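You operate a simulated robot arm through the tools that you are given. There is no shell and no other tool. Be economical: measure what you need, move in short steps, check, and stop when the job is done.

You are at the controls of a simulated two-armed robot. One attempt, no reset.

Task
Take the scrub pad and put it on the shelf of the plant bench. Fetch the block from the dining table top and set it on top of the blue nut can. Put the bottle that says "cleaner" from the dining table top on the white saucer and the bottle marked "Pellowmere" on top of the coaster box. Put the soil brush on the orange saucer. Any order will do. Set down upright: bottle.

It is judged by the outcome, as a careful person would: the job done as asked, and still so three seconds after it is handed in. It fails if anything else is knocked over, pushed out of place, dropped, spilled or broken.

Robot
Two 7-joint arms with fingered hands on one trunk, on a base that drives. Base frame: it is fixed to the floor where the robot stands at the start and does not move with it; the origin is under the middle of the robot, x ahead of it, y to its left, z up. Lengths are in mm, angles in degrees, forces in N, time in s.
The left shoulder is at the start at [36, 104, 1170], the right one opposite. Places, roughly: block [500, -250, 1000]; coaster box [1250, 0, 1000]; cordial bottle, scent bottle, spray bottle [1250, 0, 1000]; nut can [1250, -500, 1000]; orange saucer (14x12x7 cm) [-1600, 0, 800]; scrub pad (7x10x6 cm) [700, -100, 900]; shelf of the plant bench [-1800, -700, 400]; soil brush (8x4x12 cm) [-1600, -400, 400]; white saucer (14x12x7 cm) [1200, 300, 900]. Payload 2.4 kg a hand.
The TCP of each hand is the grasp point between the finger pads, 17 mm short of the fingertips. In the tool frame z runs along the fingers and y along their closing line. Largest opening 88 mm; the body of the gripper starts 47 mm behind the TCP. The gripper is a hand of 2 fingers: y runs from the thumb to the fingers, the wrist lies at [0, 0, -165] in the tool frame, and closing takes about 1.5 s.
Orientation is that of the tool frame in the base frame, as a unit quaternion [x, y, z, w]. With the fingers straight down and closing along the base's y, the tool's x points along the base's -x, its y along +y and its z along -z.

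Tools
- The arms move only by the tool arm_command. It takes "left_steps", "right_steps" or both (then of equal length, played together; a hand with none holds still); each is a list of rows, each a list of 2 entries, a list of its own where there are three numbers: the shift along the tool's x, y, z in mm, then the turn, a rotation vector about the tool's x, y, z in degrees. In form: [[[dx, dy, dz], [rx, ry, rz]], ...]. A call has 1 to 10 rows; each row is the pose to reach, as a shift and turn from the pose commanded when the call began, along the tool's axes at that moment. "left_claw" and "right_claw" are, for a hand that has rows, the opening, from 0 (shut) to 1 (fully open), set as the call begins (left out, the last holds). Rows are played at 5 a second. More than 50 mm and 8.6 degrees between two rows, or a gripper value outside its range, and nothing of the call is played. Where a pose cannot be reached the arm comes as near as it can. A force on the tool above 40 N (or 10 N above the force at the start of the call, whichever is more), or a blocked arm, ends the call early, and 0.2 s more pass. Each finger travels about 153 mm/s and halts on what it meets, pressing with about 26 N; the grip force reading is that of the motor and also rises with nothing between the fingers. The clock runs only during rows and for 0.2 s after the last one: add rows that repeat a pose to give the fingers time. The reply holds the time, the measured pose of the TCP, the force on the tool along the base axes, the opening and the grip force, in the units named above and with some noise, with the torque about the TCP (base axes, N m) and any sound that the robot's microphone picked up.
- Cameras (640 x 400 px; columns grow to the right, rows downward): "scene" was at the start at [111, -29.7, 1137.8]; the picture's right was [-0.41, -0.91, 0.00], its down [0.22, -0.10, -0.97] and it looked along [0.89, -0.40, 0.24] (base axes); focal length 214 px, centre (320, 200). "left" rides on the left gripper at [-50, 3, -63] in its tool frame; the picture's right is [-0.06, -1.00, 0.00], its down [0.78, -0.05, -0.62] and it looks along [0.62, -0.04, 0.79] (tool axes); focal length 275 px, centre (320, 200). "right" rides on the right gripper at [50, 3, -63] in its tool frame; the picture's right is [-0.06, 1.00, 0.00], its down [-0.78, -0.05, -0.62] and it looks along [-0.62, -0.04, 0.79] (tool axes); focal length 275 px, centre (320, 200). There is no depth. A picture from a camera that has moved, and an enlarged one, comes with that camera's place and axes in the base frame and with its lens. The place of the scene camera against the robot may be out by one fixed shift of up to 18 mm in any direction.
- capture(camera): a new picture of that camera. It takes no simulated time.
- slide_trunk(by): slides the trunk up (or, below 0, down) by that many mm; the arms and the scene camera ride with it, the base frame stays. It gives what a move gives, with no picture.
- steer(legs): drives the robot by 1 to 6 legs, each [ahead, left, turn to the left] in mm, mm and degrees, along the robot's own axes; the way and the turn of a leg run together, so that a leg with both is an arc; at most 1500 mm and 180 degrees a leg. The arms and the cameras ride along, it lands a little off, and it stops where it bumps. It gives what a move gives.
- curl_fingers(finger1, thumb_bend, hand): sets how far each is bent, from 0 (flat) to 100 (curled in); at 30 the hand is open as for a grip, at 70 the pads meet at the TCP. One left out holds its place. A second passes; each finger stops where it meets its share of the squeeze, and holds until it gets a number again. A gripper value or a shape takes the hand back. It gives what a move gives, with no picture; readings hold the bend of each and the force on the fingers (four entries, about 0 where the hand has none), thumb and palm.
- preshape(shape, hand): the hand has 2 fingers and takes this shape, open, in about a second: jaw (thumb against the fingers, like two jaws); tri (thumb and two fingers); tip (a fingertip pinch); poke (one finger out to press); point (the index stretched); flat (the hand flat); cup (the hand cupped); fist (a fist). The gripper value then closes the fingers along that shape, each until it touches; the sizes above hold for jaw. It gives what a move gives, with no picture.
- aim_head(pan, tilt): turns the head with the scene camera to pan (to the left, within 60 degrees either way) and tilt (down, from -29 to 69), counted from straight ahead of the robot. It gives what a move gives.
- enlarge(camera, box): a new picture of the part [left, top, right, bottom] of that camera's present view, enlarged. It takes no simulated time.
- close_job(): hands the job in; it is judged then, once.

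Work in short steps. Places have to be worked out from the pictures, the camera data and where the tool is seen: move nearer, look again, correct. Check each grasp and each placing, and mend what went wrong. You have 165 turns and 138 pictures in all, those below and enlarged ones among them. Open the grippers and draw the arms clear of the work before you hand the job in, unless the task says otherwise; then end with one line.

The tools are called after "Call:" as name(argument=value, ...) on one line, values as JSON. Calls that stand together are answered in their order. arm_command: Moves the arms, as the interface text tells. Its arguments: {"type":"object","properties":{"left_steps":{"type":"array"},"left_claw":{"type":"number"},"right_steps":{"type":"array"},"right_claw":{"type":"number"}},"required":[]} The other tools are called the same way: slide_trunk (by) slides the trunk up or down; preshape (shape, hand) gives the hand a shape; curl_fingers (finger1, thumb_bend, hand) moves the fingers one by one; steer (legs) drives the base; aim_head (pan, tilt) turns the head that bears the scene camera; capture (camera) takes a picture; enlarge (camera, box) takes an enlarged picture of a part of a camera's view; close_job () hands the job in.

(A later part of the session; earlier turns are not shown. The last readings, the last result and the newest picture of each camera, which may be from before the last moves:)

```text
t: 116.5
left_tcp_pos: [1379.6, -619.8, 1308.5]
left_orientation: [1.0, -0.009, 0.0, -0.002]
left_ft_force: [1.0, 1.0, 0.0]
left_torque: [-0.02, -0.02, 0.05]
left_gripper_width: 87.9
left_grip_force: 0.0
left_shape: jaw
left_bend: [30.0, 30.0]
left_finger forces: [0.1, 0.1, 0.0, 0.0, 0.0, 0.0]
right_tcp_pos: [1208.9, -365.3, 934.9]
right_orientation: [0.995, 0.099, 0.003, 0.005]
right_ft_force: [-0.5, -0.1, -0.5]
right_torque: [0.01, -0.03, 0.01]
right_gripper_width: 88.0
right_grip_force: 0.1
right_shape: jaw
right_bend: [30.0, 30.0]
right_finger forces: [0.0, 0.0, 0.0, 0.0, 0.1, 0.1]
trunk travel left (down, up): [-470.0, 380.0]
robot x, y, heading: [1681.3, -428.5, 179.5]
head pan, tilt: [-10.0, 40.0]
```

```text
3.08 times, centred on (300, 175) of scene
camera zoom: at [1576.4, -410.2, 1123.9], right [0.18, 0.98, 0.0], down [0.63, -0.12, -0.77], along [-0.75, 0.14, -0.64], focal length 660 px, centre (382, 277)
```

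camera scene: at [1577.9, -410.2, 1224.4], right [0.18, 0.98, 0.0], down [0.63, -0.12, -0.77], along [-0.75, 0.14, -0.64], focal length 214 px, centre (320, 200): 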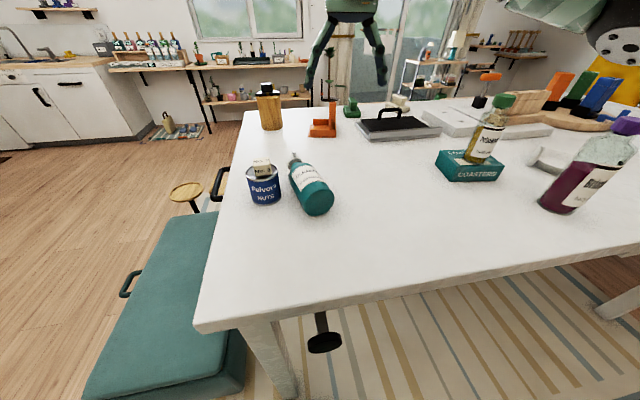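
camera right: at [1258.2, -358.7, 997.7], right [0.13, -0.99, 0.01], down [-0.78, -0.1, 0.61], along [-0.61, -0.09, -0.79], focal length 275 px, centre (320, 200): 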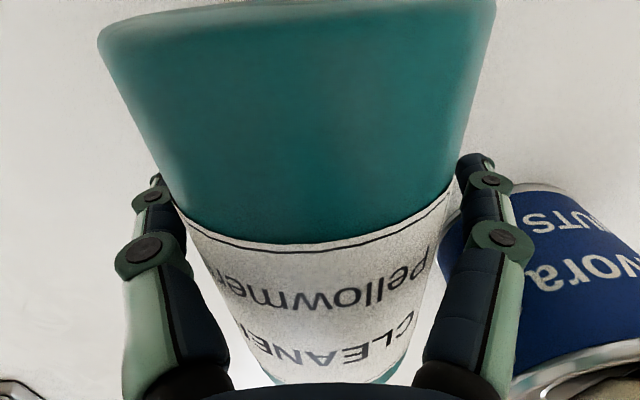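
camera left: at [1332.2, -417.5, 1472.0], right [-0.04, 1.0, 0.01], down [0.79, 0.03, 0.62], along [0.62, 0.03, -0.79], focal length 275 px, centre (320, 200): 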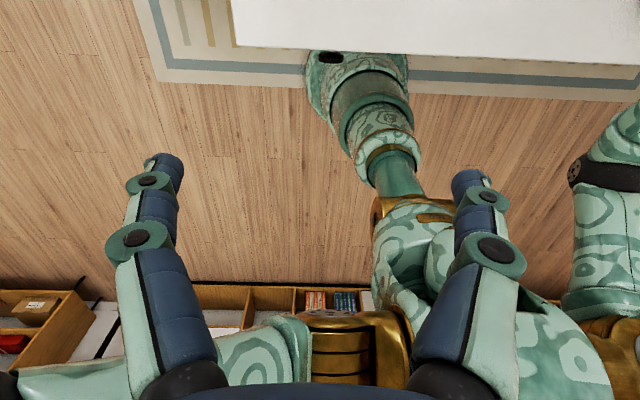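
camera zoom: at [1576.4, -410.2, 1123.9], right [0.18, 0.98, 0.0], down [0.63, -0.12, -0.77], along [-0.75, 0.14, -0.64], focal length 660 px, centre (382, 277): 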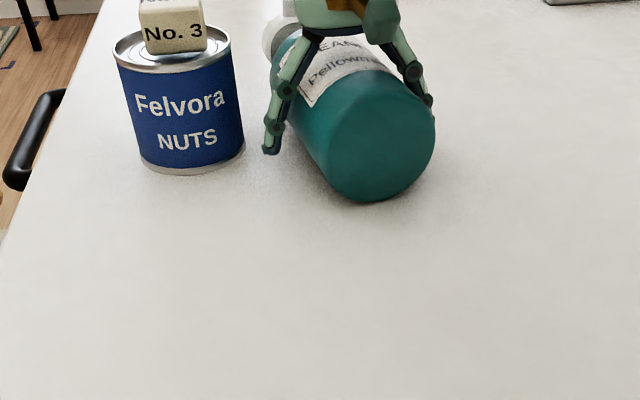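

Fingers straddle the bottle with the can clear. Close and lift just 25 mm.

Call:
arm_command(right_steps=[[[0, 0, 0], [0, 0, 0]], [[0, 0, 0], [0, 0, 0]], [[0, 0, 0], [0, 0, 0]], [[0, 0, 0], [0, 0, 0]], [[0, 0, 0], [0, 0, 0]], [[0, 0, 0], [0, 0, 0]]], right_claw=0.4)

Call:
arm_command(right_steps=[[[0, 0, -12], [0, 0, 0]], [[0, 0, -25], [0, 0, 0]], [[0, 0, -25], [0, 0, 0]]])

Call:
enlarge(camera="scene", box=[220, 90, 380, 220])

```text
t: 117.9
left_tcp_pos: [1380.3, -620.0, 1308.9]
left_orientation: [1.0, -0.01, -0.001, -0.003]
left_ft_force: [-0.2, -0.6, -0.6]
left_torque: [-0.01, -0.01, -0.04]
left_gripper_width: 88.0
left_grip_force: 0.1
left_shape: jaw
left_bend: [30.0, 30.0]
left_finger forces: [0.0, 0.0, 0.0, 0.0, 0.0, 0.1]
right_tcp_pos: [1208.1, -365.3, 934.4]
right_orientation: [0.995, 0.099, 0.002, 0.004]
right_ft_force: [0.3, 0.4, 0.4]
right_torque: [0.02, 0.01, 0.02]
right_gripper_width: 61.9
right_grip_force: 26.4
right_shape: jaw
right_bend: [68.0, 66.0]
right_finger forces: [24.3, 0.0, 0.0, 0.0, 24.2, 0.0]
trunk travel left (down, up): [-470.0, 380.0]
robot x, y, heading: [1684.3, -429.7, 179.5]
head pan, tilt: [-10.0, 40.0]
```

```text
t: 118.7
left_tcp_pos: [1379.7, -620.1, 1308.9]
left_orientation: [1.0, -0.01, 0.001, -0.002]
left_ft_force: [-0.1, 0.7, 0.2]
left_torque: [0.0, 0.01, -0.02]
left_gripper_width: 88.0
left_grip_force: 0.1
left_shape: jaw
left_bend: [30.0, 30.0]
left_finger forces: [0.1, 0.1, 0.0, 0.0, 0.0, 0.1]
right_tcp_pos: [1208.5, -367.1, 958.3]
right_orientation: [0.995, 0.099, 0.003, 0.005]
right_ft_force: [0.2, 0.0, -4.1]
right_torque: [0.01, -0.02, 0.02]
right_gripper_width: 61.6
right_grip_force: 26.4
right_shape: jaw
right_bend: [68.0, 66.0]
right_finger forces: [24.5, 0.0, 0.0, 0.1, 24.1, 0.1]
trunk travel left (down, up): [-470.0, 380.0]
robot x, y, heading: [1679.8, -431.1, 179.2]
head pan, tilt: [-10.0, 40.0]
```

```text
3.08 times, centred on (300, 155) of scene
camera zoom: at [1576.1, -410.2, 1123.9], right [0.18, 0.98, 0.0], down [0.63, -0.12, -0.77], along [-0.75, 0.14, -0.64], focal length 660 px, centre (382, 338)
```

zoom: 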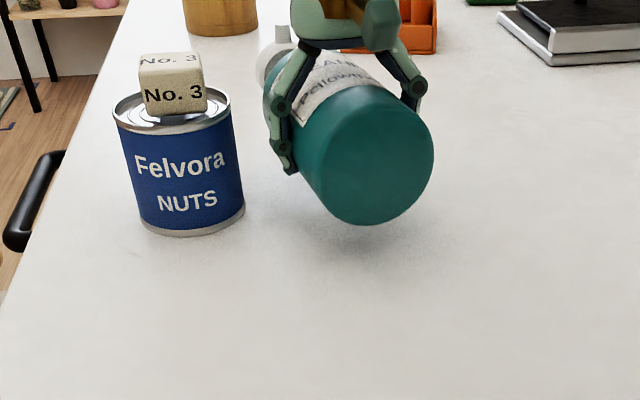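

Held well (62 mm, ~4 N). Swing it over to free space at (1240,-180), straightening the yaw, still 25 mm above the table.

Call:
arm_command(right_steps=[[[13, -35, -5], [0, 0, 2]], [[27, -71, -5], [0, 0, 4]], [[41, -106, -5], [0, 0, 7]], [[54, -142, -5], [0, 0, 9]], [[68, -177, -5], [0, 0, 11.5]], [[68, -177, -5], [0, 0, 11.5]]])

Call:
arm_command(right_steps=[[[0, 0, 10], [0, 0, 0]], [[0, 0, 20], [0, 0, 0]], [[0, 0, 26], [0, 0, 0]], [[0, 0, 26], [0, 0, 0]]])

Call:
capture(camera="scene")

```text
t: 120.1
left_tcp_pos: [1379.9, -619.3, 1308.5]
left_orientation: [1.0, -0.01, 0.0, -0.002]
left_ft_force: [0.0, -0.2, -0.4]
left_torque: [0.01, 0.0, 0.03]
left_gripper_width: 87.9
left_grip_force: 0.0
left_shape: jaw
left_bend: [30.0, 30.0]
left_finger forces: [0.1, 0.1, 0.0, 0.1, 0.0, 0.0]
right_tcp_pos: [1239.9, -176.6, 963.5]
right_orientation: [1.0, -0.002, 0.002, 0.005]
right_ft_force: [0.5, -0.5, -5.0]
right_torque: [0.01, 0.01, -0.01]
right_gripper_width: 61.4
right_grip_force: 25.4
right_shape: jaw
right_bend: [68.0, 66.0]
right_finger forces: [24.9, 0.0, 0.0, 0.0, 24.5, 0.0]
trunk travel left (down, up): [-470.0, 380.0]
robot x, y, heading: [1684.3, -433.2, 179.4]
head pan, tilt: [-10.0, 40.0]
```

```text
t: 121.1
left_tcp_pos: [1379.8, -618.8, 1308.3]
left_orientation: [1.0, -0.009, 0.0, -0.003]
left_ft_force: [-0.5, 0.1, 0.0]
left_torque: [0.04, 0.0, -0.01]
left_gripper_width: 88.2
left_grip_force: 0.0
left_shape: jaw
left_bend: [30.0, 30.0]
left_finger forces: [0.0, 0.0, 0.0, 0.0, 0.1, 0.1]
right_tcp_pos: [1239.9, -178.0, 936.9]
right_orientation: [1.0, -0.002, 0.004, 0.004]
right_ft_force: [-0.6, 0.1, -4.8]
right_torque: [-0.02, -0.02, -0.01]
right_gripper_width: 61.5
right_grip_force: 25.8
right_shape: jaw
right_bend: [68.0, 66.0]
right_finger forces: [24.7, 0.0, 0.0, 0.0, 24.5, 0.1]
trunk travel left (down, up): [-470.0, 380.0]
robot x, y, heading: [1679.0, -431.6, 179.9]
head pan, tilt: [-10.0, 40.0]
```

```text
56 pictures are left
camera scene: at [1576.2, -410.0, 1123.9], right [0.18, 0.98, 0.0], down [0.63, -0.12, -0.77], along [-0.75, 0.14, -0.64], focal length 214 px, centre (320, 200)
```

scene: 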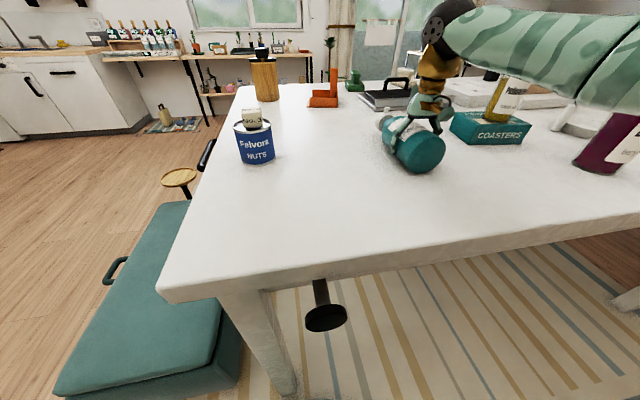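

2 mm to go: lower 3 mm and release, then raise.

Call:
arm_command(right_steps=[[[0, 0, 3], [0, 0, 0]], [[0, 0, 3], [0, 0, 0]]])

Call:
arm_command(right_steps=[[[0, 0, 0], [0, 0, 0]], [[0, 0, 0], [0, 0, 0]], [[0, 0, 0], [0, 0, 0]], [[0, 0, -30], [0, 0, 0]], [[0, 0, -70], [0, 0, 0]], [[0, 0, -110], [0, 0, 0]], [[0, 0, -110], [0, 0, 0]]], right_claw=1)

Call:
capture(camera="right")

```text
t: 121.7
left_tcp_pos: [1380.9, -619.7, 1307.9]
left_orientation: [1.0, -0.01, 0.0, -0.003]
left_ft_force: [-0.5, -0.2, 0.7]
left_torque: [-0.02, -0.01, 0.0]
left_gripper_width: 87.8
left_grip_force: 0.0
left_shape: jaw
left_bend: [30.0, 30.0]
left_finger forces: [0.0, 0.0, 0.0, 0.0, 0.1, 0.0]
right_tcp_pos: [1239.3, -177.1, 933.1]
right_orientation: [1.0, -0.001, 0.003, 0.004]
right_ft_force: [-0.3, 0.1, -4.3]
right_torque: [-0.02, -0.04, -0.01]
right_gripper_width: 61.6
right_grip_force: 26.1
right_shape: jaw
right_bend: [68.0, 66.0]
right_finger forces: [24.7, 0.0, 0.1, 0.0, 24.6, 0.0]
trunk travel left (down, up): [-470.0, 380.0]
robot x, y, heading: [1685.3, -431.5, 179.5]
head pan, tilt: [-10.0, 40.0]
```

```text
t: 123.3
left_tcp_pos: [1380.7, -619.8, 1308.2]
left_orientation: [1.0, -0.009, 0.001, -0.002]
left_ft_force: [-0.2, 0.6, 0.7]
left_torque: [0.03, -0.01, 0.01]
left_gripper_width: 88.0
left_grip_force: 0.1
left_shape: jaw
left_bend: [30.0, 30.0]
left_finger forces: [0.0, 0.1, 0.0, 0.0, 0.0, 0.1]
right_tcp_pos: [1236.8, -179.1, 1045.8]
right_orientation: [1.0, -0.002, 0.002, 0.004]
right_ft_force: [-0.9, 0.8, 0.1]
right_torque: [0.0, 0.02, 0.0]
right_gripper_width: 87.9
right_grip_force: 0.0
right_shape: jaw
right_bend: [30.0, 30.0]
right_finger forces: [0.1, 0.1, 0.0, 0.0, 0.0, 0.0]
trunk travel left (down, up): [-470.0, 380.0]
robot x, y, heading: [1677.7, -431.2, 179.6]
head pan, tilt: [-10.0, 40.0]
```

```text
55 pictures are left
camera right: at [1288.1, -182.8, 1108.8], right [-0.07, -1.0, 0.01], down [-0.79, 0.06, 0.61], along [-0.61, 0.03, -0.79], focal length 275 px, centre (320, 200)
```

right: 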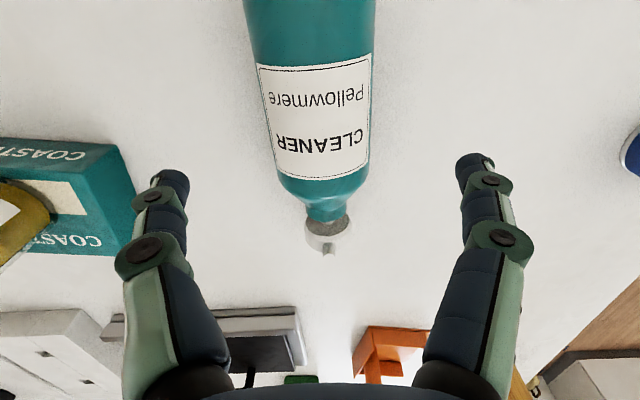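

Bottle lies along x at y≈-180.5, body from x≈1282 to 1190. Re-grip at x≈1202 (80 mm from base), straight down.

Call:
arm_command(right_steps=[[[-35, 2, 10], [0, 0, 0]], [[-35, 2, 40], [0, 0, 0]], [[-35, 2, 70], [0, 0, 0]], [[-35, 2, 95], [0, 0, 0]], [[-35, 2, 111], [0, 0, 0]], [[-35, 2, 111], [0, 0, 0]]])

Call:
arm_command(right_steps=[[[0, 0, 0], [0, 0, 0]], [[0, 0, 0], [0, 0, 0]], [[0, 0, 0], [0, 0, 0]], [[0, 0, 0], [0, 0, 0]], [[0, 0, 0], [0, 0, 0]], [[0, 0, 0], [0, 0, 0]]], right_claw=0.4)

Call:
capture(camera="right")

```text
t: 124.7
left_tcp_pos: [1380.0, -620.6, 1307.3]
left_orientation: [1.0, -0.009, 0.0, -0.003]
left_ft_force: [-0.6, -0.2, -1.2]
left_torque: [0.04, 0.04, -0.04]
left_gripper_width: 87.7
left_grip_force: 0.0
left_shape: jaw
left_bend: [30.0, 30.0]
left_finger forces: [0.0, 0.0, 0.0, 0.0, 0.0, 0.0]
right_tcp_pos: [1205.5, -181.1, 932.0]
right_orientation: [1.0, -0.002, 0.003, 0.005]
right_ft_force: [-0.3, -0.2, 0.4]
right_torque: [-0.03, -0.01, -0.02]
right_gripper_width: 87.8
right_grip_force: 0.1
right_shape: jaw
right_bend: [30.0, 30.0]
right_finger forces: [0.0, 0.0, 0.1, 0.0, 0.1, 0.0]
trunk travel left (down, up): [-470.0, 380.0]
robot x, y, heading: [1686.3, -429.9, 179.5]
head pan, tilt: [-10.0, 40.0]
```

```text
t: 126.1
left_tcp_pos: [1381.1, -619.3, 1307.5]
left_orientation: [1.0, -0.01, 0.0, -0.003]
left_ft_force: [0.0, 0.1, 0.1]
left_torque: [-0.02, 0.0, 0.03]
left_gripper_width: 87.8
left_grip_force: 0.0
left_shape: jaw
left_bend: [30.0, 30.0]
left_finger forces: [0.0, 0.1, 0.0, 0.0, 0.0, 0.1]
right_tcp_pos: [1207.1, -182.6, 933.0]
right_orientation: [1.0, -0.001, 0.003, 0.005]
right_ft_force: [0.1, 0.7, 0.7]
right_torque: [0.0, 0.0, 0.0]
right_gripper_width: 60.7
right_grip_force: 25.9
right_shape: jaw
right_bend: [69.0, 66.0]
right_finger forces: [24.3, 0.0, 0.0, 0.1, 23.9, 0.1]
trunk travel left (down, up): [-470.0, 380.0]
robot x, y, heading: [1683.5, -429.8, 179.4]
head pan, tilt: [-10.0, 40.0]
```

```text
54 pictures are left
camera right: at [1256.4, -184.4, 996.0], right [-0.07, -1.0, 0.01], down [-0.79, 0.06, 0.61], along [-0.61, 0.03, -0.79], focal length 275 px, centre (320, 200)
```

right: 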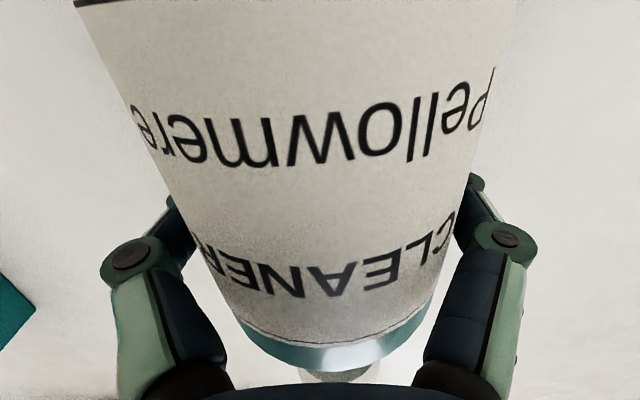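

Gripped ~75 mm from the base. Lift, pull back, then rotate upright.

Call:
arm_command(right_steps=[[[0, 0, -30], [0, 0, 0]], [[0, 0, -65], [0, 0, 0]], [[10, 0, -100], [0, 0, 0]], [[30, 0, -135], [0, 0, 0]], [[30, 0, -135], [0, 0, 0]]])

Call:
arm_command(right_steps=[[[0, 0, 0], [0, -8.2, 0]], [[0, 0, 0], [0, -16.4, 0]], [[0, 0, 0], [0, -24.6, 0]], [[0, 0, 0], [0, -32.8, 0]], [[0, 0, 0], [0, -41, 0]], [[0, 0, 0], [0, -49.2, 0]], [[0, 0, 0], [0, -57.4, 0]], [[0, 0, 0], [0, -65.6, 0]], [[0, 0, 0], [0, -73.8, 0]], [[0, 0, 0], [0, -82, 0]]])

Call:
arm_command(right_steps=[[[0, 0, 0], [0, -8, 0]], [[0, 0, 0], [0, -8, 0]]])

Call:
capture(camera="scene")

```text
t: 127.3
left_tcp_pos: [1379.8, -618.8, 1308.5]
left_orientation: [1.0, -0.01, 0.0, -0.003]
left_ft_force: [0.5, 0.7, -0.2]
left_torque: [-0.02, 0.01, 0.0]
left_gripper_width: 88.0
left_grip_force: 0.1
left_shape: jaw
left_bend: [30.0, 30.0]
left_finger forces: [0.0, 0.0, 0.0, 0.0, 0.0, 0.0]
right_tcp_pos: [1235.7, -179.2, 1068.3]
right_orientation: [1.0, -0.002, 0.004, 0.004]
right_ft_force: [-0.4, 0.2, -4.1]
right_torque: [0.01, 0.19, -0.03]
right_gripper_width: 60.5
right_grip_force: 25.9
right_shape: jaw
right_bend: [70.0, 66.0]
right_finger forces: [25.6, 0.0, 0.0, 0.1, 25.1, 0.1]
trunk travel left (down, up): [-470.0, 380.0]
robot x, y, heading: [1679.8, -430.1, 179.6]
head pan, tilt: [-10.0, 40.0]
```

```text
t: 129.5
left_tcp_pos: [1380.4, -619.5, 1308.5]
left_orientation: [1.0, -0.009, 0.001, -0.003]
left_ft_force: [0.1, 0.6, 0.4]
left_torque: [0.0, 0.0, 0.0]
left_gripper_width: 88.0
left_grip_force: 0.0
left_shape: jaw
left_bend: [30.0, 30.0]
left_finger forces: [0.1, 0.0, 0.0, 0.0, 0.0, 0.0]
right_tcp_pos: [1236.9, -178.9, 1067.3]
right_orientation: [0.757, -0.004, -0.654, 0.003]
right_ft_force: [-0.8, -0.8, -4.3]
right_torque: [0.04, -0.05, -0.02]
right_gripper_width: 60.2
right_grip_force: 26.0
right_shape: jaw
right_bend: [70.0, 66.0]
right_finger forces: [23.5, 0.1, 0.1, 0.1, 22.8, 0.0]
trunk travel left (down, up): [-470.0, 380.0]
robot x, y, heading: [1680.9, -429.4, 179.4]
head pan, tilt: [-10.0, 40.0]
```

```text
t: 130.1
left_tcp_pos: [1380.8, -618.6, 1309.0]
left_orientation: [1.0, -0.009, 0.0, -0.003]
left_ft_force: [0.7, -0.7, 0.4]
left_torque: [0.01, 0.0, -0.01]
left_gripper_width: 87.8
left_grip_force: 0.0
left_shape: jaw
left_bend: [30.0, 30.0]
left_finger forces: [0.1, 0.0, 0.0, 0.0, 0.0, 0.0]
right_tcp_pos: [1234.8, -180.4, 1067.1]
right_orientation: [0.709, -0.004, -0.705, 0.002]
right_ft_force: [0.0, 0.7, -4.4]
right_torque: [0.01, -0.09, -0.01]
right_gripper_width: 60.0
right_grip_force: 25.8
right_shape: jaw
right_bend: [70.0, 66.0]
right_finger forces: [23.7, 0.0, 0.1, 0.1, 22.9, 0.1]
trunk travel left (down, up): [-470.0, 380.0]
robot x, y, heading: [1678.7, -430.7, 179.6]
head pan, tilt: [-10.0, 40.0]
```

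```text
53 pictures are left
camera scene: at [1576.2, -409.9, 1123.9], right [0.18, 0.98, 0.0], down [0.63, -0.12, -0.77], along [-0.75, 0.14, -0.64], focal length 214 px, centre (320, 200)
```

scene: 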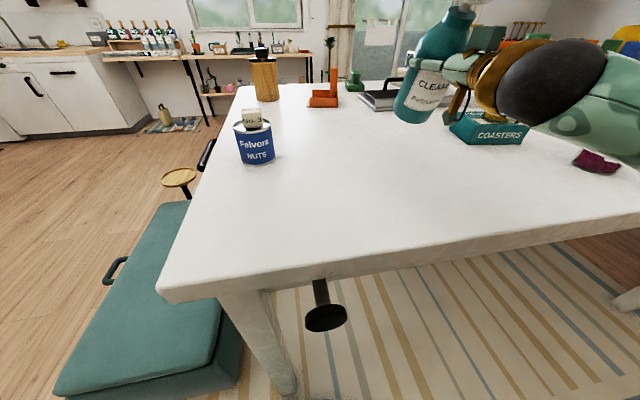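

Check the bottle's tilt in the hand camera and an enlarged scene view.

Call:
capture(camera="right")

Call:
aim_head(pan=-40, tilt=20)

Call:
capture(camera="scene")

```text
52 pictures are left
camera right: at [1299.5, -183.1, 1017.3], right [0.0, -1.0, 0.07], down [0.61, 0.05, 0.79], along [-0.79, 0.05, 0.61], focal length 275 px, centre (320, 200)
```

right: 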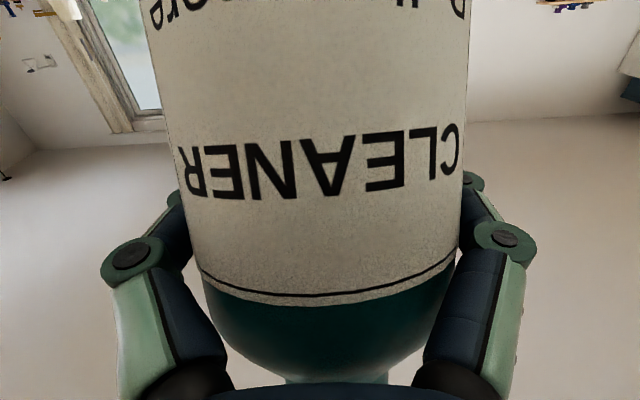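

```text
t: 131.1
left_tcp_pos: [1380.9, -619.1, 1309.1]
left_orientation: [1.0, -0.01, 0.0, -0.002]
left_ft_force: [0.3, -0.8, -0.5]
left_torque: [-0.01, 0.03, 0.0]
left_gripper_width: 87.9
left_grip_force: 0.0
left_shape: jaw
left_bend: [30.0, 30.0]
left_finger forces: [0.0, 0.0, 0.1, 0.0, 0.0, 0.1]
right_tcp_pos: [1234.6, -178.8, 1067.8]
right_orientation: [0.71, -0.005, -0.705, 0.001]
right_ft_force: [0.4, -0.4, -4.8]
right_torque: [0.0, -0.06, 0.0]
right_gripper_width: 60.0
right_grip_force: 26.1
right_shape: jaw
right_bend: [70.0, 66.0]
right_finger forces: [23.7, 0.0, 0.0, 0.0, 22.8, 0.0]
trunk travel left (down, up): [-470.0, 380.0]
robot x, y, heading: [1683.1, -428.3, 179.5]
head pan, tilt: [-40.0, 20.0]
```

```text
51 pictures are left
camera scene: at [1589.0, -365.1, 1155.2], right [0.65, 0.76, 0.0], down [0.26, -0.22, -0.94], along [-0.71, 0.61, -0.34], focal length 214 px, centre (320, 200)
```

scene: 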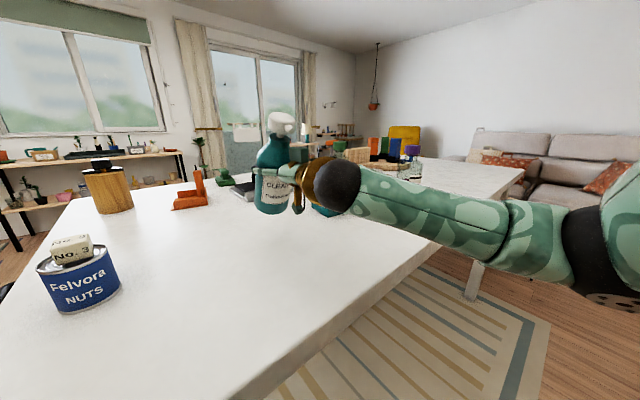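

The bottle pivoted ~16° in the grip (top leaning toward me). Compensate by tipping the tool +16° and check again.

Call:
arm_command(right_steps=[[[0, 0, 0], [0, 8, 0]], [[0, 0, 0], [0, 16, 0]], [[0, 0, 0], [0, 16, 0]]])

Call:
enlarge(camera="scene", box=[220, 90, 360, 230])

```text
t: 131.9
left_tcp_pos: [1380.7, -619.8, 1308.7]
left_orientation: [1.0, -0.01, 0.001, -0.002]
left_ft_force: [0.4, -0.2, 0.5]
left_torque: [-0.04, -0.03, 0.03]
left_gripper_width: 87.8
left_grip_force: 0.2
left_shape: jaw
left_bend: [30.0, 30.0]
left_finger forces: [0.0, 0.0, 0.0, 0.0, 0.0, 0.0]
right_tcp_pos: [1235.7, -178.3, 1066.7]
right_orientation: [0.802, -0.004, -0.598, 0.002]
right_ft_force: [-1.0, 0.0, -4.7]
right_torque: [0.0, 0.03, 0.0]
right_gripper_width: 59.9
right_grip_force: 26.5
right_shape: jaw
right_bend: [70.0, 66.0]
right_finger forces: [24.1, 0.0, 0.1, 0.0, 23.2, 0.0]
trunk travel left (down, up): [-470.0, 380.0]
robot x, y, heading: [1679.9, -429.9, 179.4]
head pan, tilt: [-40.0, 20.0]
```

```text
2.86 times, centred on (290, 160) of scene
camera zoom: at [1589.0, -365.0, 1155.3], right [0.65, 0.76, 0.0], down [0.26, -0.22, -0.94], along [-0.71, 0.61, -0.34], focal length 613 px, centre (406, 314)
```

zoom: 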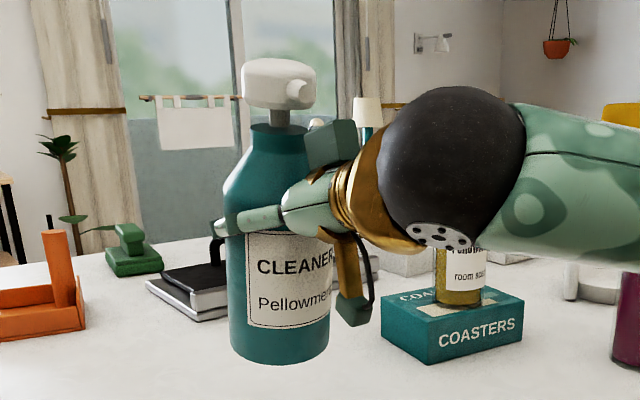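

Still ~5° lean; add 5° more and view.

Call:
arm_command(right_steps=[[[0, 0, 0], [0, 5.5, 0]], [[0, 0, 0], [0, 5.5, 0]]])

Call:
enlarge(camera="scene", box=[220, 90, 360, 230])

```text
t: 132.5
left_tcp_pos: [1381.1, -619.6, 1308.1]
left_orientation: [1.0, -0.009, 0.001, -0.003]
left_ft_force: [0.3, -0.6, -0.1]
left_torque: [0.01, -0.01, -0.02]
left_gripper_width: 88.0
left_grip_force: 0.0
left_shape: jaw
left_bend: [30.0, 30.0]
left_finger forces: [0.1, 0.0, 0.0, 0.0, 0.0, 0.1]
right_tcp_pos: [1234.9, -178.4, 1066.2]
right_orientation: [0.828, -0.003, -0.56, 0.003]
right_ft_force: [0.2, -0.6, -4.0]
right_torque: [0.01, 0.0, 0.0]
right_gripper_width: 60.3
right_grip_force: 25.6
right_shape: jaw
right_bend: [70.0, 66.0]
right_finger forces: [24.2, 0.0, 0.0, 0.0, 23.4, 0.0]
trunk travel left (down, up): [-470.0, 380.0]
robot x, y, heading: [1680.8, -430.4, 179.6]
head pan, tilt: [-40.0, 20.0]
```

```text
2.86 times, centred on (290, 160) of scene
camera zoom: at [1589.0, -365.0, 1155.3], right [0.65, 0.76, 0.0], down [0.26, -0.22, -0.94], along [-0.71, 0.61, -0.34], focal length 613 px, centre (406, 314)
```

zoom: 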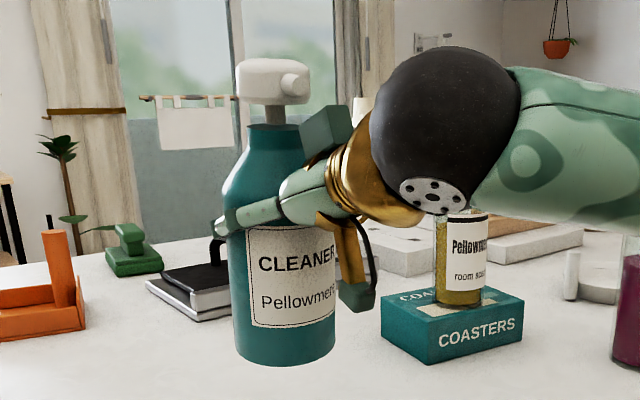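

Nearly vertical. Now back off the table, drive to y≈+230, and come forward part-way toward the white saucer.

Call:
steer(legs=[[-270, 0, 0], [0, -660, 0], [120, 0, 0.5]])

Call:
aim_head(pan=10, tilt=35)

Call:
capture(camera="scene")

```text
t: 138.5
left_tcp_pos: [1537.7, 36.7, 1308.2]
left_orientation: [1.0, -0.005, 0.0, -0.003]
left_ft_force: [-0.5, -0.3, 0.0]
left_torque: [0.02, 0.0, 0.01]
left_gripper_width: 88.0
left_grip_force: 0.0
left_shape: jaw
left_bend: [30.0, 30.0]
left_finger forces: [0.0, 0.1, 0.1, 0.1, 0.0, 0.0]
right_tcp_pos: [1387.7, 476.9, 1065.3]
right_orientation: [0.829, -0.001, -0.56, 0.004]
right_ft_force: [-0.3, 0.4, -5.0]
right_torque: [0.0, -0.01, -0.02]
right_gripper_width: 60.0
right_grip_force: 26.8
right_shape: jaw
right_bend: [70.0, 66.0]
right_finger forces: [24.1, 0.0, 0.0, 0.0, 23.2, 0.0]
trunk travel left (down, up): [-470.0, 380.0]
robot x, y, heading: [1841.0, 228.5, 180.0]
head pan, tilt: [-40.0, 20.0]
```

```text
t: 139.7
left_tcp_pos: [1537.8, 36.4, 1307.9]
left_orientation: [1.0, -0.006, 0.001, -0.002]
left_ft_force: [-1.1, 0.3, 0.4]
left_torque: [-0.01, 0.02, 0.02]
left_gripper_width: 87.8
left_grip_force: 0.0
left_shape: jaw
left_bend: [30.0, 30.0]
left_finger forces: [0.0, 0.0, 0.0, 0.1, 0.1, 0.1]
right_tcp_pos: [1389.1, 476.5, 1065.8]
right_orientation: [0.828, 0.0, -0.56, 0.004]
right_ft_force: [0.3, -0.3, -4.6]
right_torque: [-0.01, 0.01, -0.01]
right_gripper_width: 60.2
right_grip_force: 25.9
right_shape: jaw
right_bend: [70.0, 66.0]
right_finger forces: [24.1, 0.0, 0.0, 0.0, 23.3, 0.0]
trunk travel left (down, up): [-470.0, 380.0]
robot x, y, heading: [1837.5, 228.7, 180.1]
head pan, tilt: [10.0, 35.0]
```

```text
48 pictures are left
camera scene: at [1729.3, 218.3, 1131.4], right [-0.17, 0.99, 0.0], down [0.57, 0.1, -0.82], along [-0.81, -0.14, -0.57], focal length 214 px, centre (320, 200)
```

scene: 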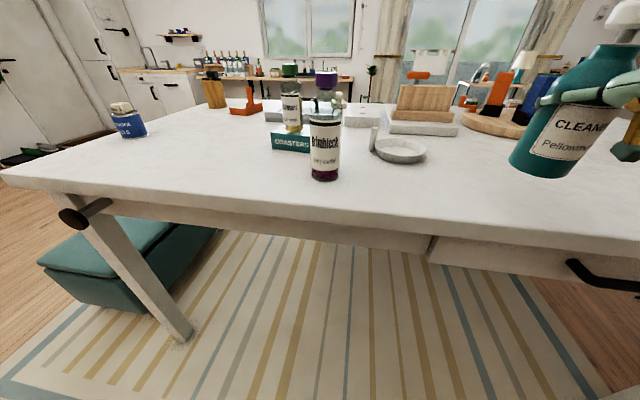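

Enlarge the saucer.

Call:
enlarge(camera="scene", box=[340, 100, 460, 190])

```text
4.44 times, centred on (400, 145) of scene
camera zoom: at [1729.3, 218.3, 1131.4], right [-0.17, 0.99, 0.0], down [0.57, 0.1, -0.82], along [-0.81, -0.14, -0.57], focal length 953 px, centre (-36, 444)
```

zoom: 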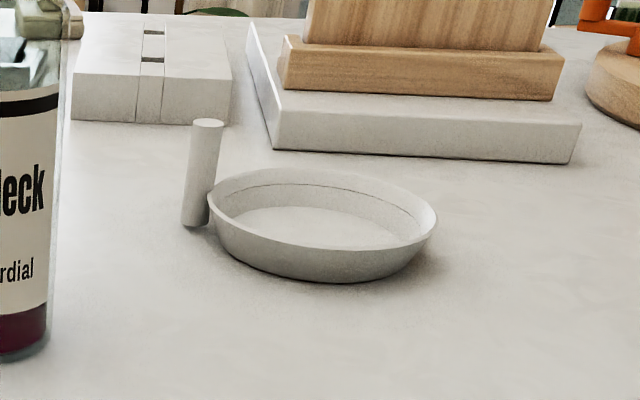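

Saucer centre ≈(1192,324), rim ≈25 mm high, stick on its −y side. Drive 150 mm forward and then shift the hand laterally to y≈324 keeping height.

Call:
steer(legs=[[150, 0, 0]])

Call:
arm_command(right_steps=[[[0, 40, 0], [0, 0, 0]], [[0, 80, 0], [0, 0, 0]], [[0, 120, 0], [0, 0, 0]], [[0, 150, 0], [0, 2, 0]], [[0, 150, 0], [0, 2, 0]]])

Call:
capture(camera="scene")

```text
t: 141.0
left_tcp_pos: [1387.6, 38.9, 1308.2]
left_orientation: [1.0, -0.007, 0.0, -0.002]
left_ft_force: [-0.5, 0.4, -0.5]
left_torque: [0.02, -0.04, 0.01]
left_gripper_width: 88.0
left_grip_force: 0.0
left_shape: jaw
left_bend: [30.0, 30.0]
left_finger forces: [0.1, 0.0, 0.0, 0.1, 0.0, 0.0]
right_tcp_pos: [1239.6, 478.1, 1065.8]
right_orientation: [0.829, -0.001, -0.559, 0.004]
right_ft_force: [0.5, 0.6, -4.1]
right_torque: [0.01, -0.03, 0.04]
right_gripper_width: 60.3
right_grip_force: 25.8
right_shape: jaw
right_bend: [70.0, 66.0]
right_finger forces: [24.0, 0.0, 0.0, 0.0, 23.2, 0.0]
trunk travel left (down, up): [-470.0, 380.0]
robot x, y, heading: [1691.9, 229.7, 179.7]
head pan, tilt: [10.0, 35.0]
```

```text
t: 142.2
left_tcp_pos: [1387.8, 37.8, 1307.6]
left_orientation: [1.0, -0.007, 0.0, -0.003]
left_ft_force: [-0.3, -0.5, -0.2]
left_torque: [0.04, -0.03, 0.02]
left_gripper_width: 87.8
left_grip_force: 0.1
left_shape: jaw
left_bend: [30.0, 30.0]
left_finger forces: [0.0, 0.0, 0.0, 0.1, 0.0, 0.1]
right_tcp_pos: [1240.7, 326.4, 1068.6]
right_orientation: [0.838, -0.002, -0.546, 0.004]
right_ft_force: [0.2, -0.5, -4.6]
right_torque: [-0.01, 0.02, 0.03]
right_gripper_width: 60.1
right_grip_force: 26.3
right_shape: jaw
right_bend: [70.0, 66.0]
right_finger forces: [24.3, 0.0, 0.0, 0.0, 23.3, 0.1]
trunk travel left (down, up): [-470.0, 380.0]
robot x, y, heading: [1691.2, 232.8, 179.9]
head pan, tilt: [10.0, 35.0]
```

```text
46 pictures are left
camera scene: at [1580.8, 218.8, 1131.4], right [-0.17, 0.99, 0.0], down [0.57, 0.1, -0.82], along [-0.81, -0.14, -0.57], focal length 214 px, centre (320, 200)
```

scene: 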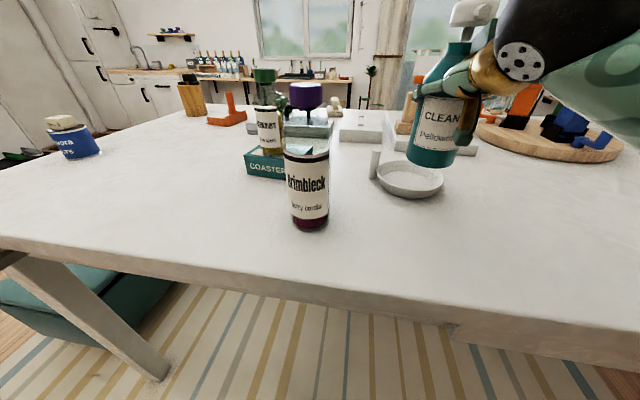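

Zoom to verify verticality before placing.

Call:
enlarge(camera="scene", box=[360, 0, 520, 210])

Call:
capture(camera="right")

```text
1.90 times, centred on (440, 105) of scene
camera zoom: at [1580.8, 218.8, 1131.4], right [-0.17, 0.99, 0.0], down [0.57, 0.1, -0.82], along [-0.81, -0.14, -0.57], focal length 408 px, centre (91, 381)
```

zoom: 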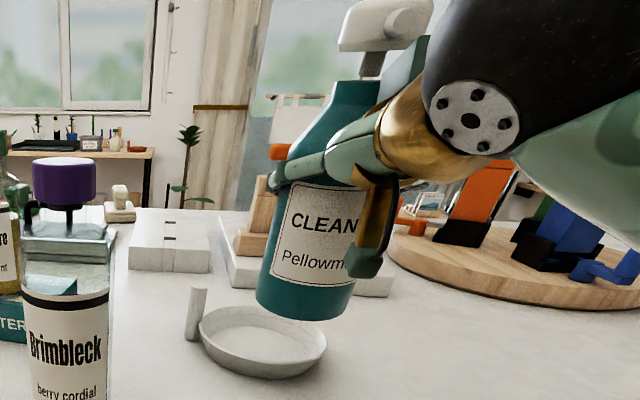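

```text
44 pictures are left
camera right: at [1319.5, 324.3, 1049.2], right [-0.02, -1.0, 0.06], down [0.25, 0.06, 0.97], along [-0.97, 0.04, 0.25], focal length 275 px, centre (320, 200)
```

right: 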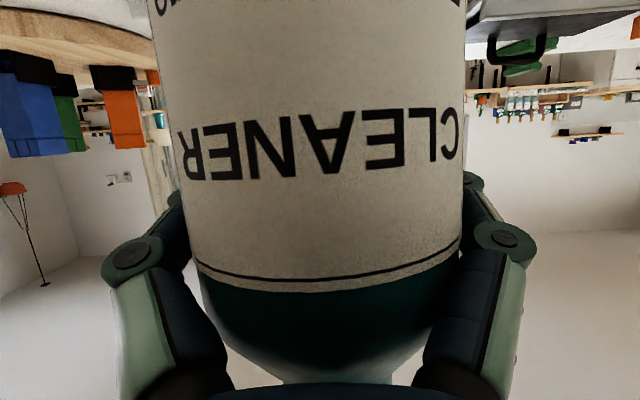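

Bottle is within a few degrees of vertical and the saucer is at ≈(1196,326). Move forward over it and lower to TCP z≈1020.

Call:
arm_command(right_steps=[[[-9, 0, 21], [0, 0, 0]], [[-18, 0, 41], [0, -1, 0]], [[4, 0, 51], [0, -2, 0]], [[26, 0, 60], [0, -2, 0]], [[26, 0, 60], [0, -2, 0]]])

Call:
enlarge(camera="scene", box=[330, 40, 490, 220])

```text
t: 143.4
left_tcp_pos: [1388.4, 38.3, 1309.7]
left_orientation: [1.0, -0.006, 0.0, -0.003]
left_ft_force: [0.2, -0.2, -0.8]
left_torque: [-0.03, -0.01, -0.02]
left_gripper_width: 87.8
left_grip_force: 0.0
left_shape: jaw
left_bend: [30.0, 30.0]
left_finger forces: [0.0, 0.0, 0.1, 0.0, 0.0, 0.1]
right_tcp_pos: [1195.3, 326.5, 1017.8]
right_orientation: [0.829, -0.001, -0.559, 0.004]
right_ft_force: [-0.8, -0.2, -3.8]
right_torque: [0.02, -0.02, 0.03]
right_gripper_width: 60.3
right_grip_force: 26.2
right_shape: jaw
right_bend: [70.0, 66.0]
right_finger forces: [24.2, 0.0, 0.0, 0.0, 23.2, 0.1]
trunk travel left (down, up): [-470.0, 380.0]
robot x, y, heading: [1692.4, 225.8, 179.8]
head pan, tilt: [10.0, 35.0]
```

```text
2.22 times, centred on (410, 130) of scene
camera zoom: at [1580.7, 218.8, 1131.4], right [-0.17, 0.99, 0.0], down [0.57, 0.1, -0.82], along [-0.81, -0.14, -0.57], focal length 477 px, centre (120, 356)
```

zoom: 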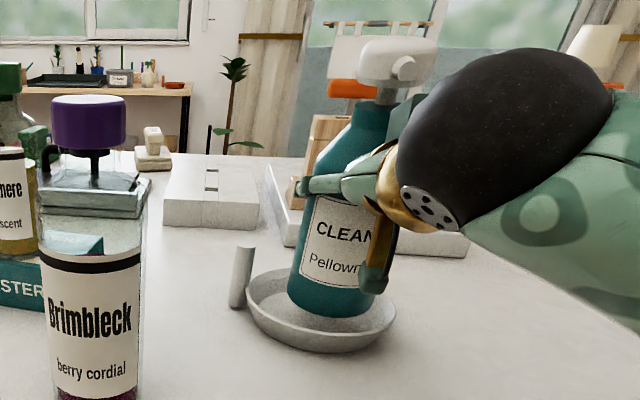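

Well centred over the dish, ~22 mm to go. Lower 15 mm, then step to contact.

Call:
arm_command(right_steps=[[[7, 0, 3], [0, 0, 0]], [[14, 0, 5.6], [0, 0, 0]], [[14, 0, 5.6], [0, 0, 0]]])

Call:
arm_command(right_steps=[[[3, 0, 1.2], [0, 0, 0]], [[5, 0, 2], [0, 0, 0]], [[5, 0, 2], [0, 0, 0]]])

Call:
enlarge(camera="scene", box=[330, 40, 490, 220])

```text
t: 144.2
left_tcp_pos: [1390.0, 38.1, 1307.8]
left_orientation: [1.0, -0.006, 0.0, -0.003]
left_ft_force: [-0.2, -0.2, 0.9]
left_torque: [-0.01, -0.04, 0.04]
left_gripper_width: 87.8
left_grip_force: 0.1
left_shape: jaw
left_bend: [30.0, 30.0]
left_finger forces: [0.1, 0.1, 0.0, 0.0, 0.1, 0.1]
right_tcp_pos: [1195.9, 326.2, 1005.4]
right_orientation: [0.829, -0.002, -0.56, 0.003]
right_ft_force: [-1.3, 0.0, -3.8]
right_torque: [-0.02, 0.02, 0.0]
right_gripper_width: 60.1
right_grip_force: 25.6
right_shape: jaw
right_bend: [70.0, 66.0]
right_finger forces: [24.8, 0.0, 0.0, 0.0, 23.1, 0.0]
trunk travel left (down, up): [-470.0, 380.0]
robot x, y, heading: [1689.6, 225.9, 180.0]
head pan, tilt: [10.0, 35.0]
```

```text
t: 145.0
left_tcp_pos: [1388.8, 37.3, 1307.5]
left_orientation: [1.0, -0.006, 0.0, -0.003]
left_ft_force: [0.1, 0.3, 0.9]
left_torque: [0.0, 0.0, 0.02]
left_gripper_width: 87.6
left_grip_force: 0.1
left_shape: jaw
left_bend: [30.0, 30.0]
left_finger forces: [0.0, 0.0, 0.1, 0.0, 0.0, 0.1]
right_tcp_pos: [1196.0, 327.4, 998.7]
right_orientation: [0.828, -0.002, -0.56, 0.004]
right_ft_force: [0.2, -0.2, -3.7]
right_torque: [-0.03, 0.05, -0.02]
right_gripper_width: 59.8
right_grip_force: 25.9
right_shape: jaw
right_bend: [70.0, 66.0]
right_finger forces: [25.0, 0.1, 0.0, 0.0, 23.2, 0.0]
trunk travel left (down, up): [-470.0, 380.0]
robot x, y, heading: [1694.4, 231.7, 179.9]
head pan, tilt: [10.0, 35.0]
```

```text
2.22 times, centred on (410, 130) of scene
camera zoom: at [1580.7, 218.7, 1131.4], right [-0.17, 0.99, 0.0], down [0.57, 0.1, -0.82], along [-0.81, -0.14, -0.57], focal length 477 px, centre (120, 356)
```

zoom: 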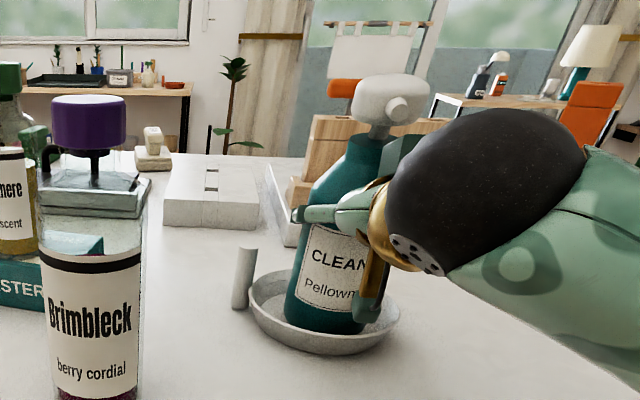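

Nearly down; continue lowering in 3–4 mm steps until the force shows support.

Call:
arm_command(right_steps=[[[2, 0, 0.8], [0, 0, 0]], [[4.5, 0, 1.8], [0, 0, 0]], [[4.5, 0, 1.8], [0, 0, 0]]])

Call:
arm_command(right_steps=[[[2, 0, 0.8], [0, 0, 0]], [[3.5, 0, 1.4], [0, 0, 0]], [[3.5, 0, 1.4], [0, 0, 0]]])

```text
t: 145.8
left_tcp_pos: [1388.6, 39.4, 1308.6]
left_orientation: [1.0, -0.006, 0.0, -0.003]
left_ft_force: [0.3, 0.3, 0.4]
left_torque: [0.0, 0.01, -0.01]
left_gripper_width: 88.1
left_grip_force: 0.0
left_shape: jaw
left_bend: [30.0, 30.0]
left_finger forces: [0.0, 0.1, 0.1, 0.1, 0.1, 0.0]
right_tcp_pos: [1197.5, 326.7, 993.5]
right_orientation: [0.828, -0.002, -0.56, 0.003]
right_ft_force: [0.0, 0.2, -2.1]
right_torque: [-0.03, -0.02, -0.05]
right_gripper_width: 60.2
right_grip_force: 25.9
right_shape: jaw
right_bend: [70.0, 66.0]
right_finger forces: [24.0, 0.1, 0.1, 0.0, 23.2, 0.0]
trunk travel left (down, up): [-470.0, 380.0]
robot x, y, heading: [1690.7, 229.8, 179.9]
head pan, tilt: [10.0, 35.0]
```

```text
t: 146.6
left_tcp_pos: [1389.1, 38.5, 1308.3]
left_orientation: [1.0, -0.006, 0.0, -0.002]
left_ft_force: [-0.2, 0.2, 0.3]
left_torque: [0.01, 0.01, -0.02]
left_gripper_width: 88.0
left_grip_force: 0.1
left_shape: jaw
left_bend: [30.0, 30.0]
left_finger forces: [0.0, 0.0, 0.1, 0.1, 0.0, 0.1]
right_tcp_pos: [1197.4, 326.0, 991.8]
right_orientation: [0.828, -0.001, -0.561, 0.004]
right_ft_force: [-4.0, 0.4, 4.6]
right_torque: [-0.11, -0.02, -0.02]
right_gripper_width: 59.8
right_grip_force: 26.1
right_shape: jaw
right_bend: [70.0, 66.0]
right_finger forces: [24.4, 0.0, 0.0, 0.1, 24.2, 0.0]
trunk travel left (down, up): [-470.0, 380.0]
robot x, y, heading: [1686.4, 229.9, 179.7]
head pan, tilt: [10.0, 35.0]
```

Contact (+9 N up, -4 N along x). Check seating before release.

Call:
enlarge(camera="scene", box=[350, 60, 470, 200])

```text
2.86 times, centred on (410, 130) of scene
camera zoom: at [1580.9, 218.7, 1131.5], right [-0.17, 0.99, 0.0], down [0.57, 0.1, -0.82], along [-0.81, -0.14, -0.57], focal length 613 px, centre (63, 400)
```

zoom: 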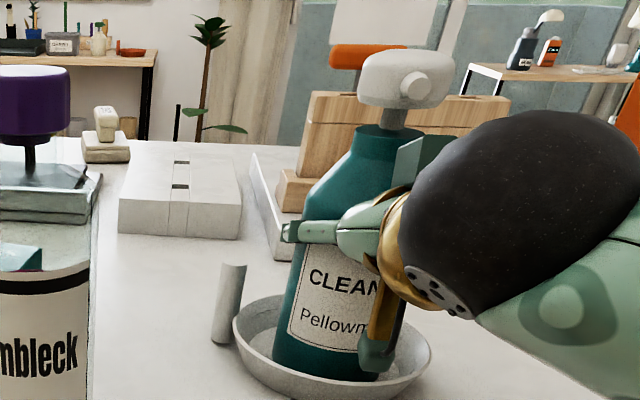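

Base is seated inside the dish and the bottle is vertical. Open the fingers.

Call:
arm_command(right_steps=[[[0, 0, 0], [0, 0, 0]], [[0, 0, 0], [0, 0, 0]], [[0, 0, 0], [0, 0, 0]], [[0, 0, 0], [0, 0, 0]]], right_claw=1)

Call:
enlarge(camera="scene", box=[350, 60, 470, 200])

Call:
capture(camera="right")

```text
t: 147.6
left_tcp_pos: [1390.4, 39.2, 1307.6]
left_orientation: [1.0, -0.006, 0.0, -0.003]
left_ft_force: [1.0, 0.0, -0.2]
left_torque: [-0.01, -0.01, -0.01]
left_gripper_width: 87.9
left_grip_force: 0.1
left_shape: jaw
left_bend: [30.0, 30.0]
left_finger forces: [0.0, 0.1, 0.0, 0.0, 0.0, 0.0]
right_tcp_pos: [1197.8, 327.1, 989.9]
right_orientation: [0.829, -0.002, -0.559, 0.003]
right_ft_force: [0.6, 0.0, -0.6]
right_torque: [-0.02, -0.02, 0.02]
right_gripper_width: 87.8
right_grip_force: 0.1
right_shape: jaw
right_bend: [30.0, 30.0]
right_finger forces: [0.0, 0.0, 0.0, 0.0, 0.0, 0.1]
trunk travel left (down, up): [-470.0, 380.0]
robot x, y, heading: [1691.0, 231.8, 179.8]
head pan, tilt: [10.0, 35.0]
```

```text
2.86 times, centred on (410, 130) of scene
camera zoom: at [1581.1, 218.7, 1131.5], right [-0.17, 0.99, 0.0], down [0.57, 0.1, -0.82], along [-0.81, -0.14, -0.57], focal length 613 px, centre (63, 400)
```

zoom: 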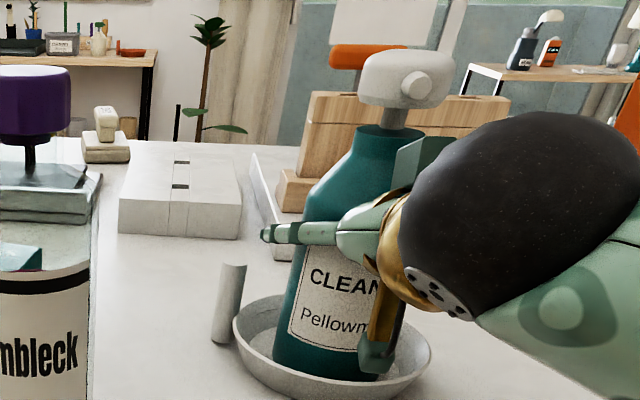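

```text
39 pictures are left
camera right: at [1276.0, 324.3, 967.7], right [-0.02, -1.0, 0.07], down [0.28, 0.06, 0.96], along [-0.96, 0.04, 0.28], focal length 275 px, centre (320, 200)
```

right: 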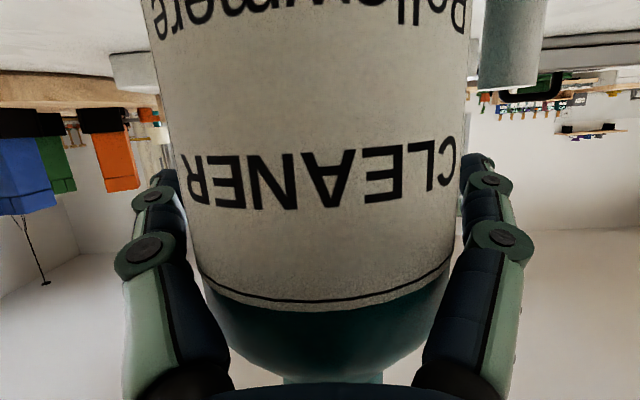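

Released and standing. Retract back along the tool axis and away.

Call:
arm_command(right_steps=[[[0, 0, -20], [0, 0, 0]], [[0, 0, -45], [0, 0, 0]], [[0, 0, -75], [0, 0, 0]], [[0, 0, -105], [0, 0, 0]], [[0, 0, -140], [0, 0, 0]]])

Call:
steer(legs=[[-200, 0, 0]])

Call:
capture(camera="scene")

```text
t: 148.8
left_tcp_pos: [1389.6, 39.6, 1308.7]
left_orientation: [1.0, -0.006, -0.001, -0.003]
left_ft_force: [-0.2, 0.2, 0.2]
left_torque: [0.01, 0.03, 0.0]
left_gripper_width: 88.0
left_grip_force: 0.0
left_shape: jaw
left_bend: [30.0, 30.0]
left_finger forces: [0.0, 0.0, 0.1, 0.0, 0.0, 0.1]
right_tcp_pos: [1328.3, 327.2, 1045.2]
right_orientation: [0.828, -0.002, -0.56, 0.003]
right_ft_force: [-0.1, -0.4, -0.2]
right_torque: [-0.05, -0.03, 0.0]
right_gripper_width: 87.8
right_grip_force: 0.0
right_shape: jaw
right_bend: [30.0, 30.0]
right_finger forces: [0.1, 0.1, 0.0, 0.1, 0.1, 0.1]
trunk travel left (down, up): [-470.0, 380.0]
robot x, y, heading: [1689.5, 232.0, 179.7]
head pan, tilt: [10.0, 35.0]
```

```text
t: 150.4
left_tcp_pos: [1591.7, 38.9, 1309.5]
left_orientation: [1.0, -0.008, 0.0, -0.002]
left_ft_force: [0.4, -0.2, 0.3]
left_torque: [0.01, -0.02, 0.07]
left_gripper_width: 88.0
left_grip_force: 0.1
left_shape: jaw
left_bend: [30.0, 30.0]
left_finger forces: [0.0, 0.0, 0.0, 0.0, 0.0, 0.0]
right_tcp_pos: [1532.0, 325.8, 1044.6]
right_orientation: [0.828, -0.003, -0.561, 0.003]
right_ft_force: [-0.2, 0.1, 0.9]
right_torque: [0.02, -0.01, -0.01]
right_gripper_width: 87.9
right_grip_force: 0.1
right_shape: jaw
right_bend: [30.0, 30.0]
right_finger forces: [0.0, 0.1, 0.1, 0.1, 0.1, 0.0]
trunk travel left (down, up): [-470.0, 380.0]
robot x, y, heading: [1888.3, 229.3, 179.4]
head pan, tilt: [10.0, 35.0]
```

```text
38 pictures are left
camera scene: at [1783.1, 218.0, 1131.5], right [-0.17, 0.99, 0.0], down [0.57, 0.1, -0.82], along [-0.81, -0.14, -0.57], focal length 214 px, centre (320, 200)
```

scene: 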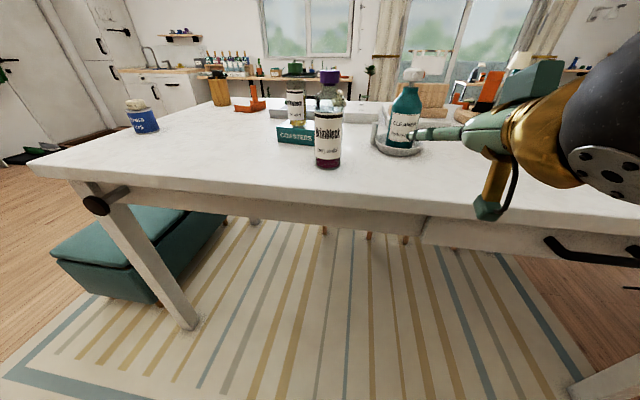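

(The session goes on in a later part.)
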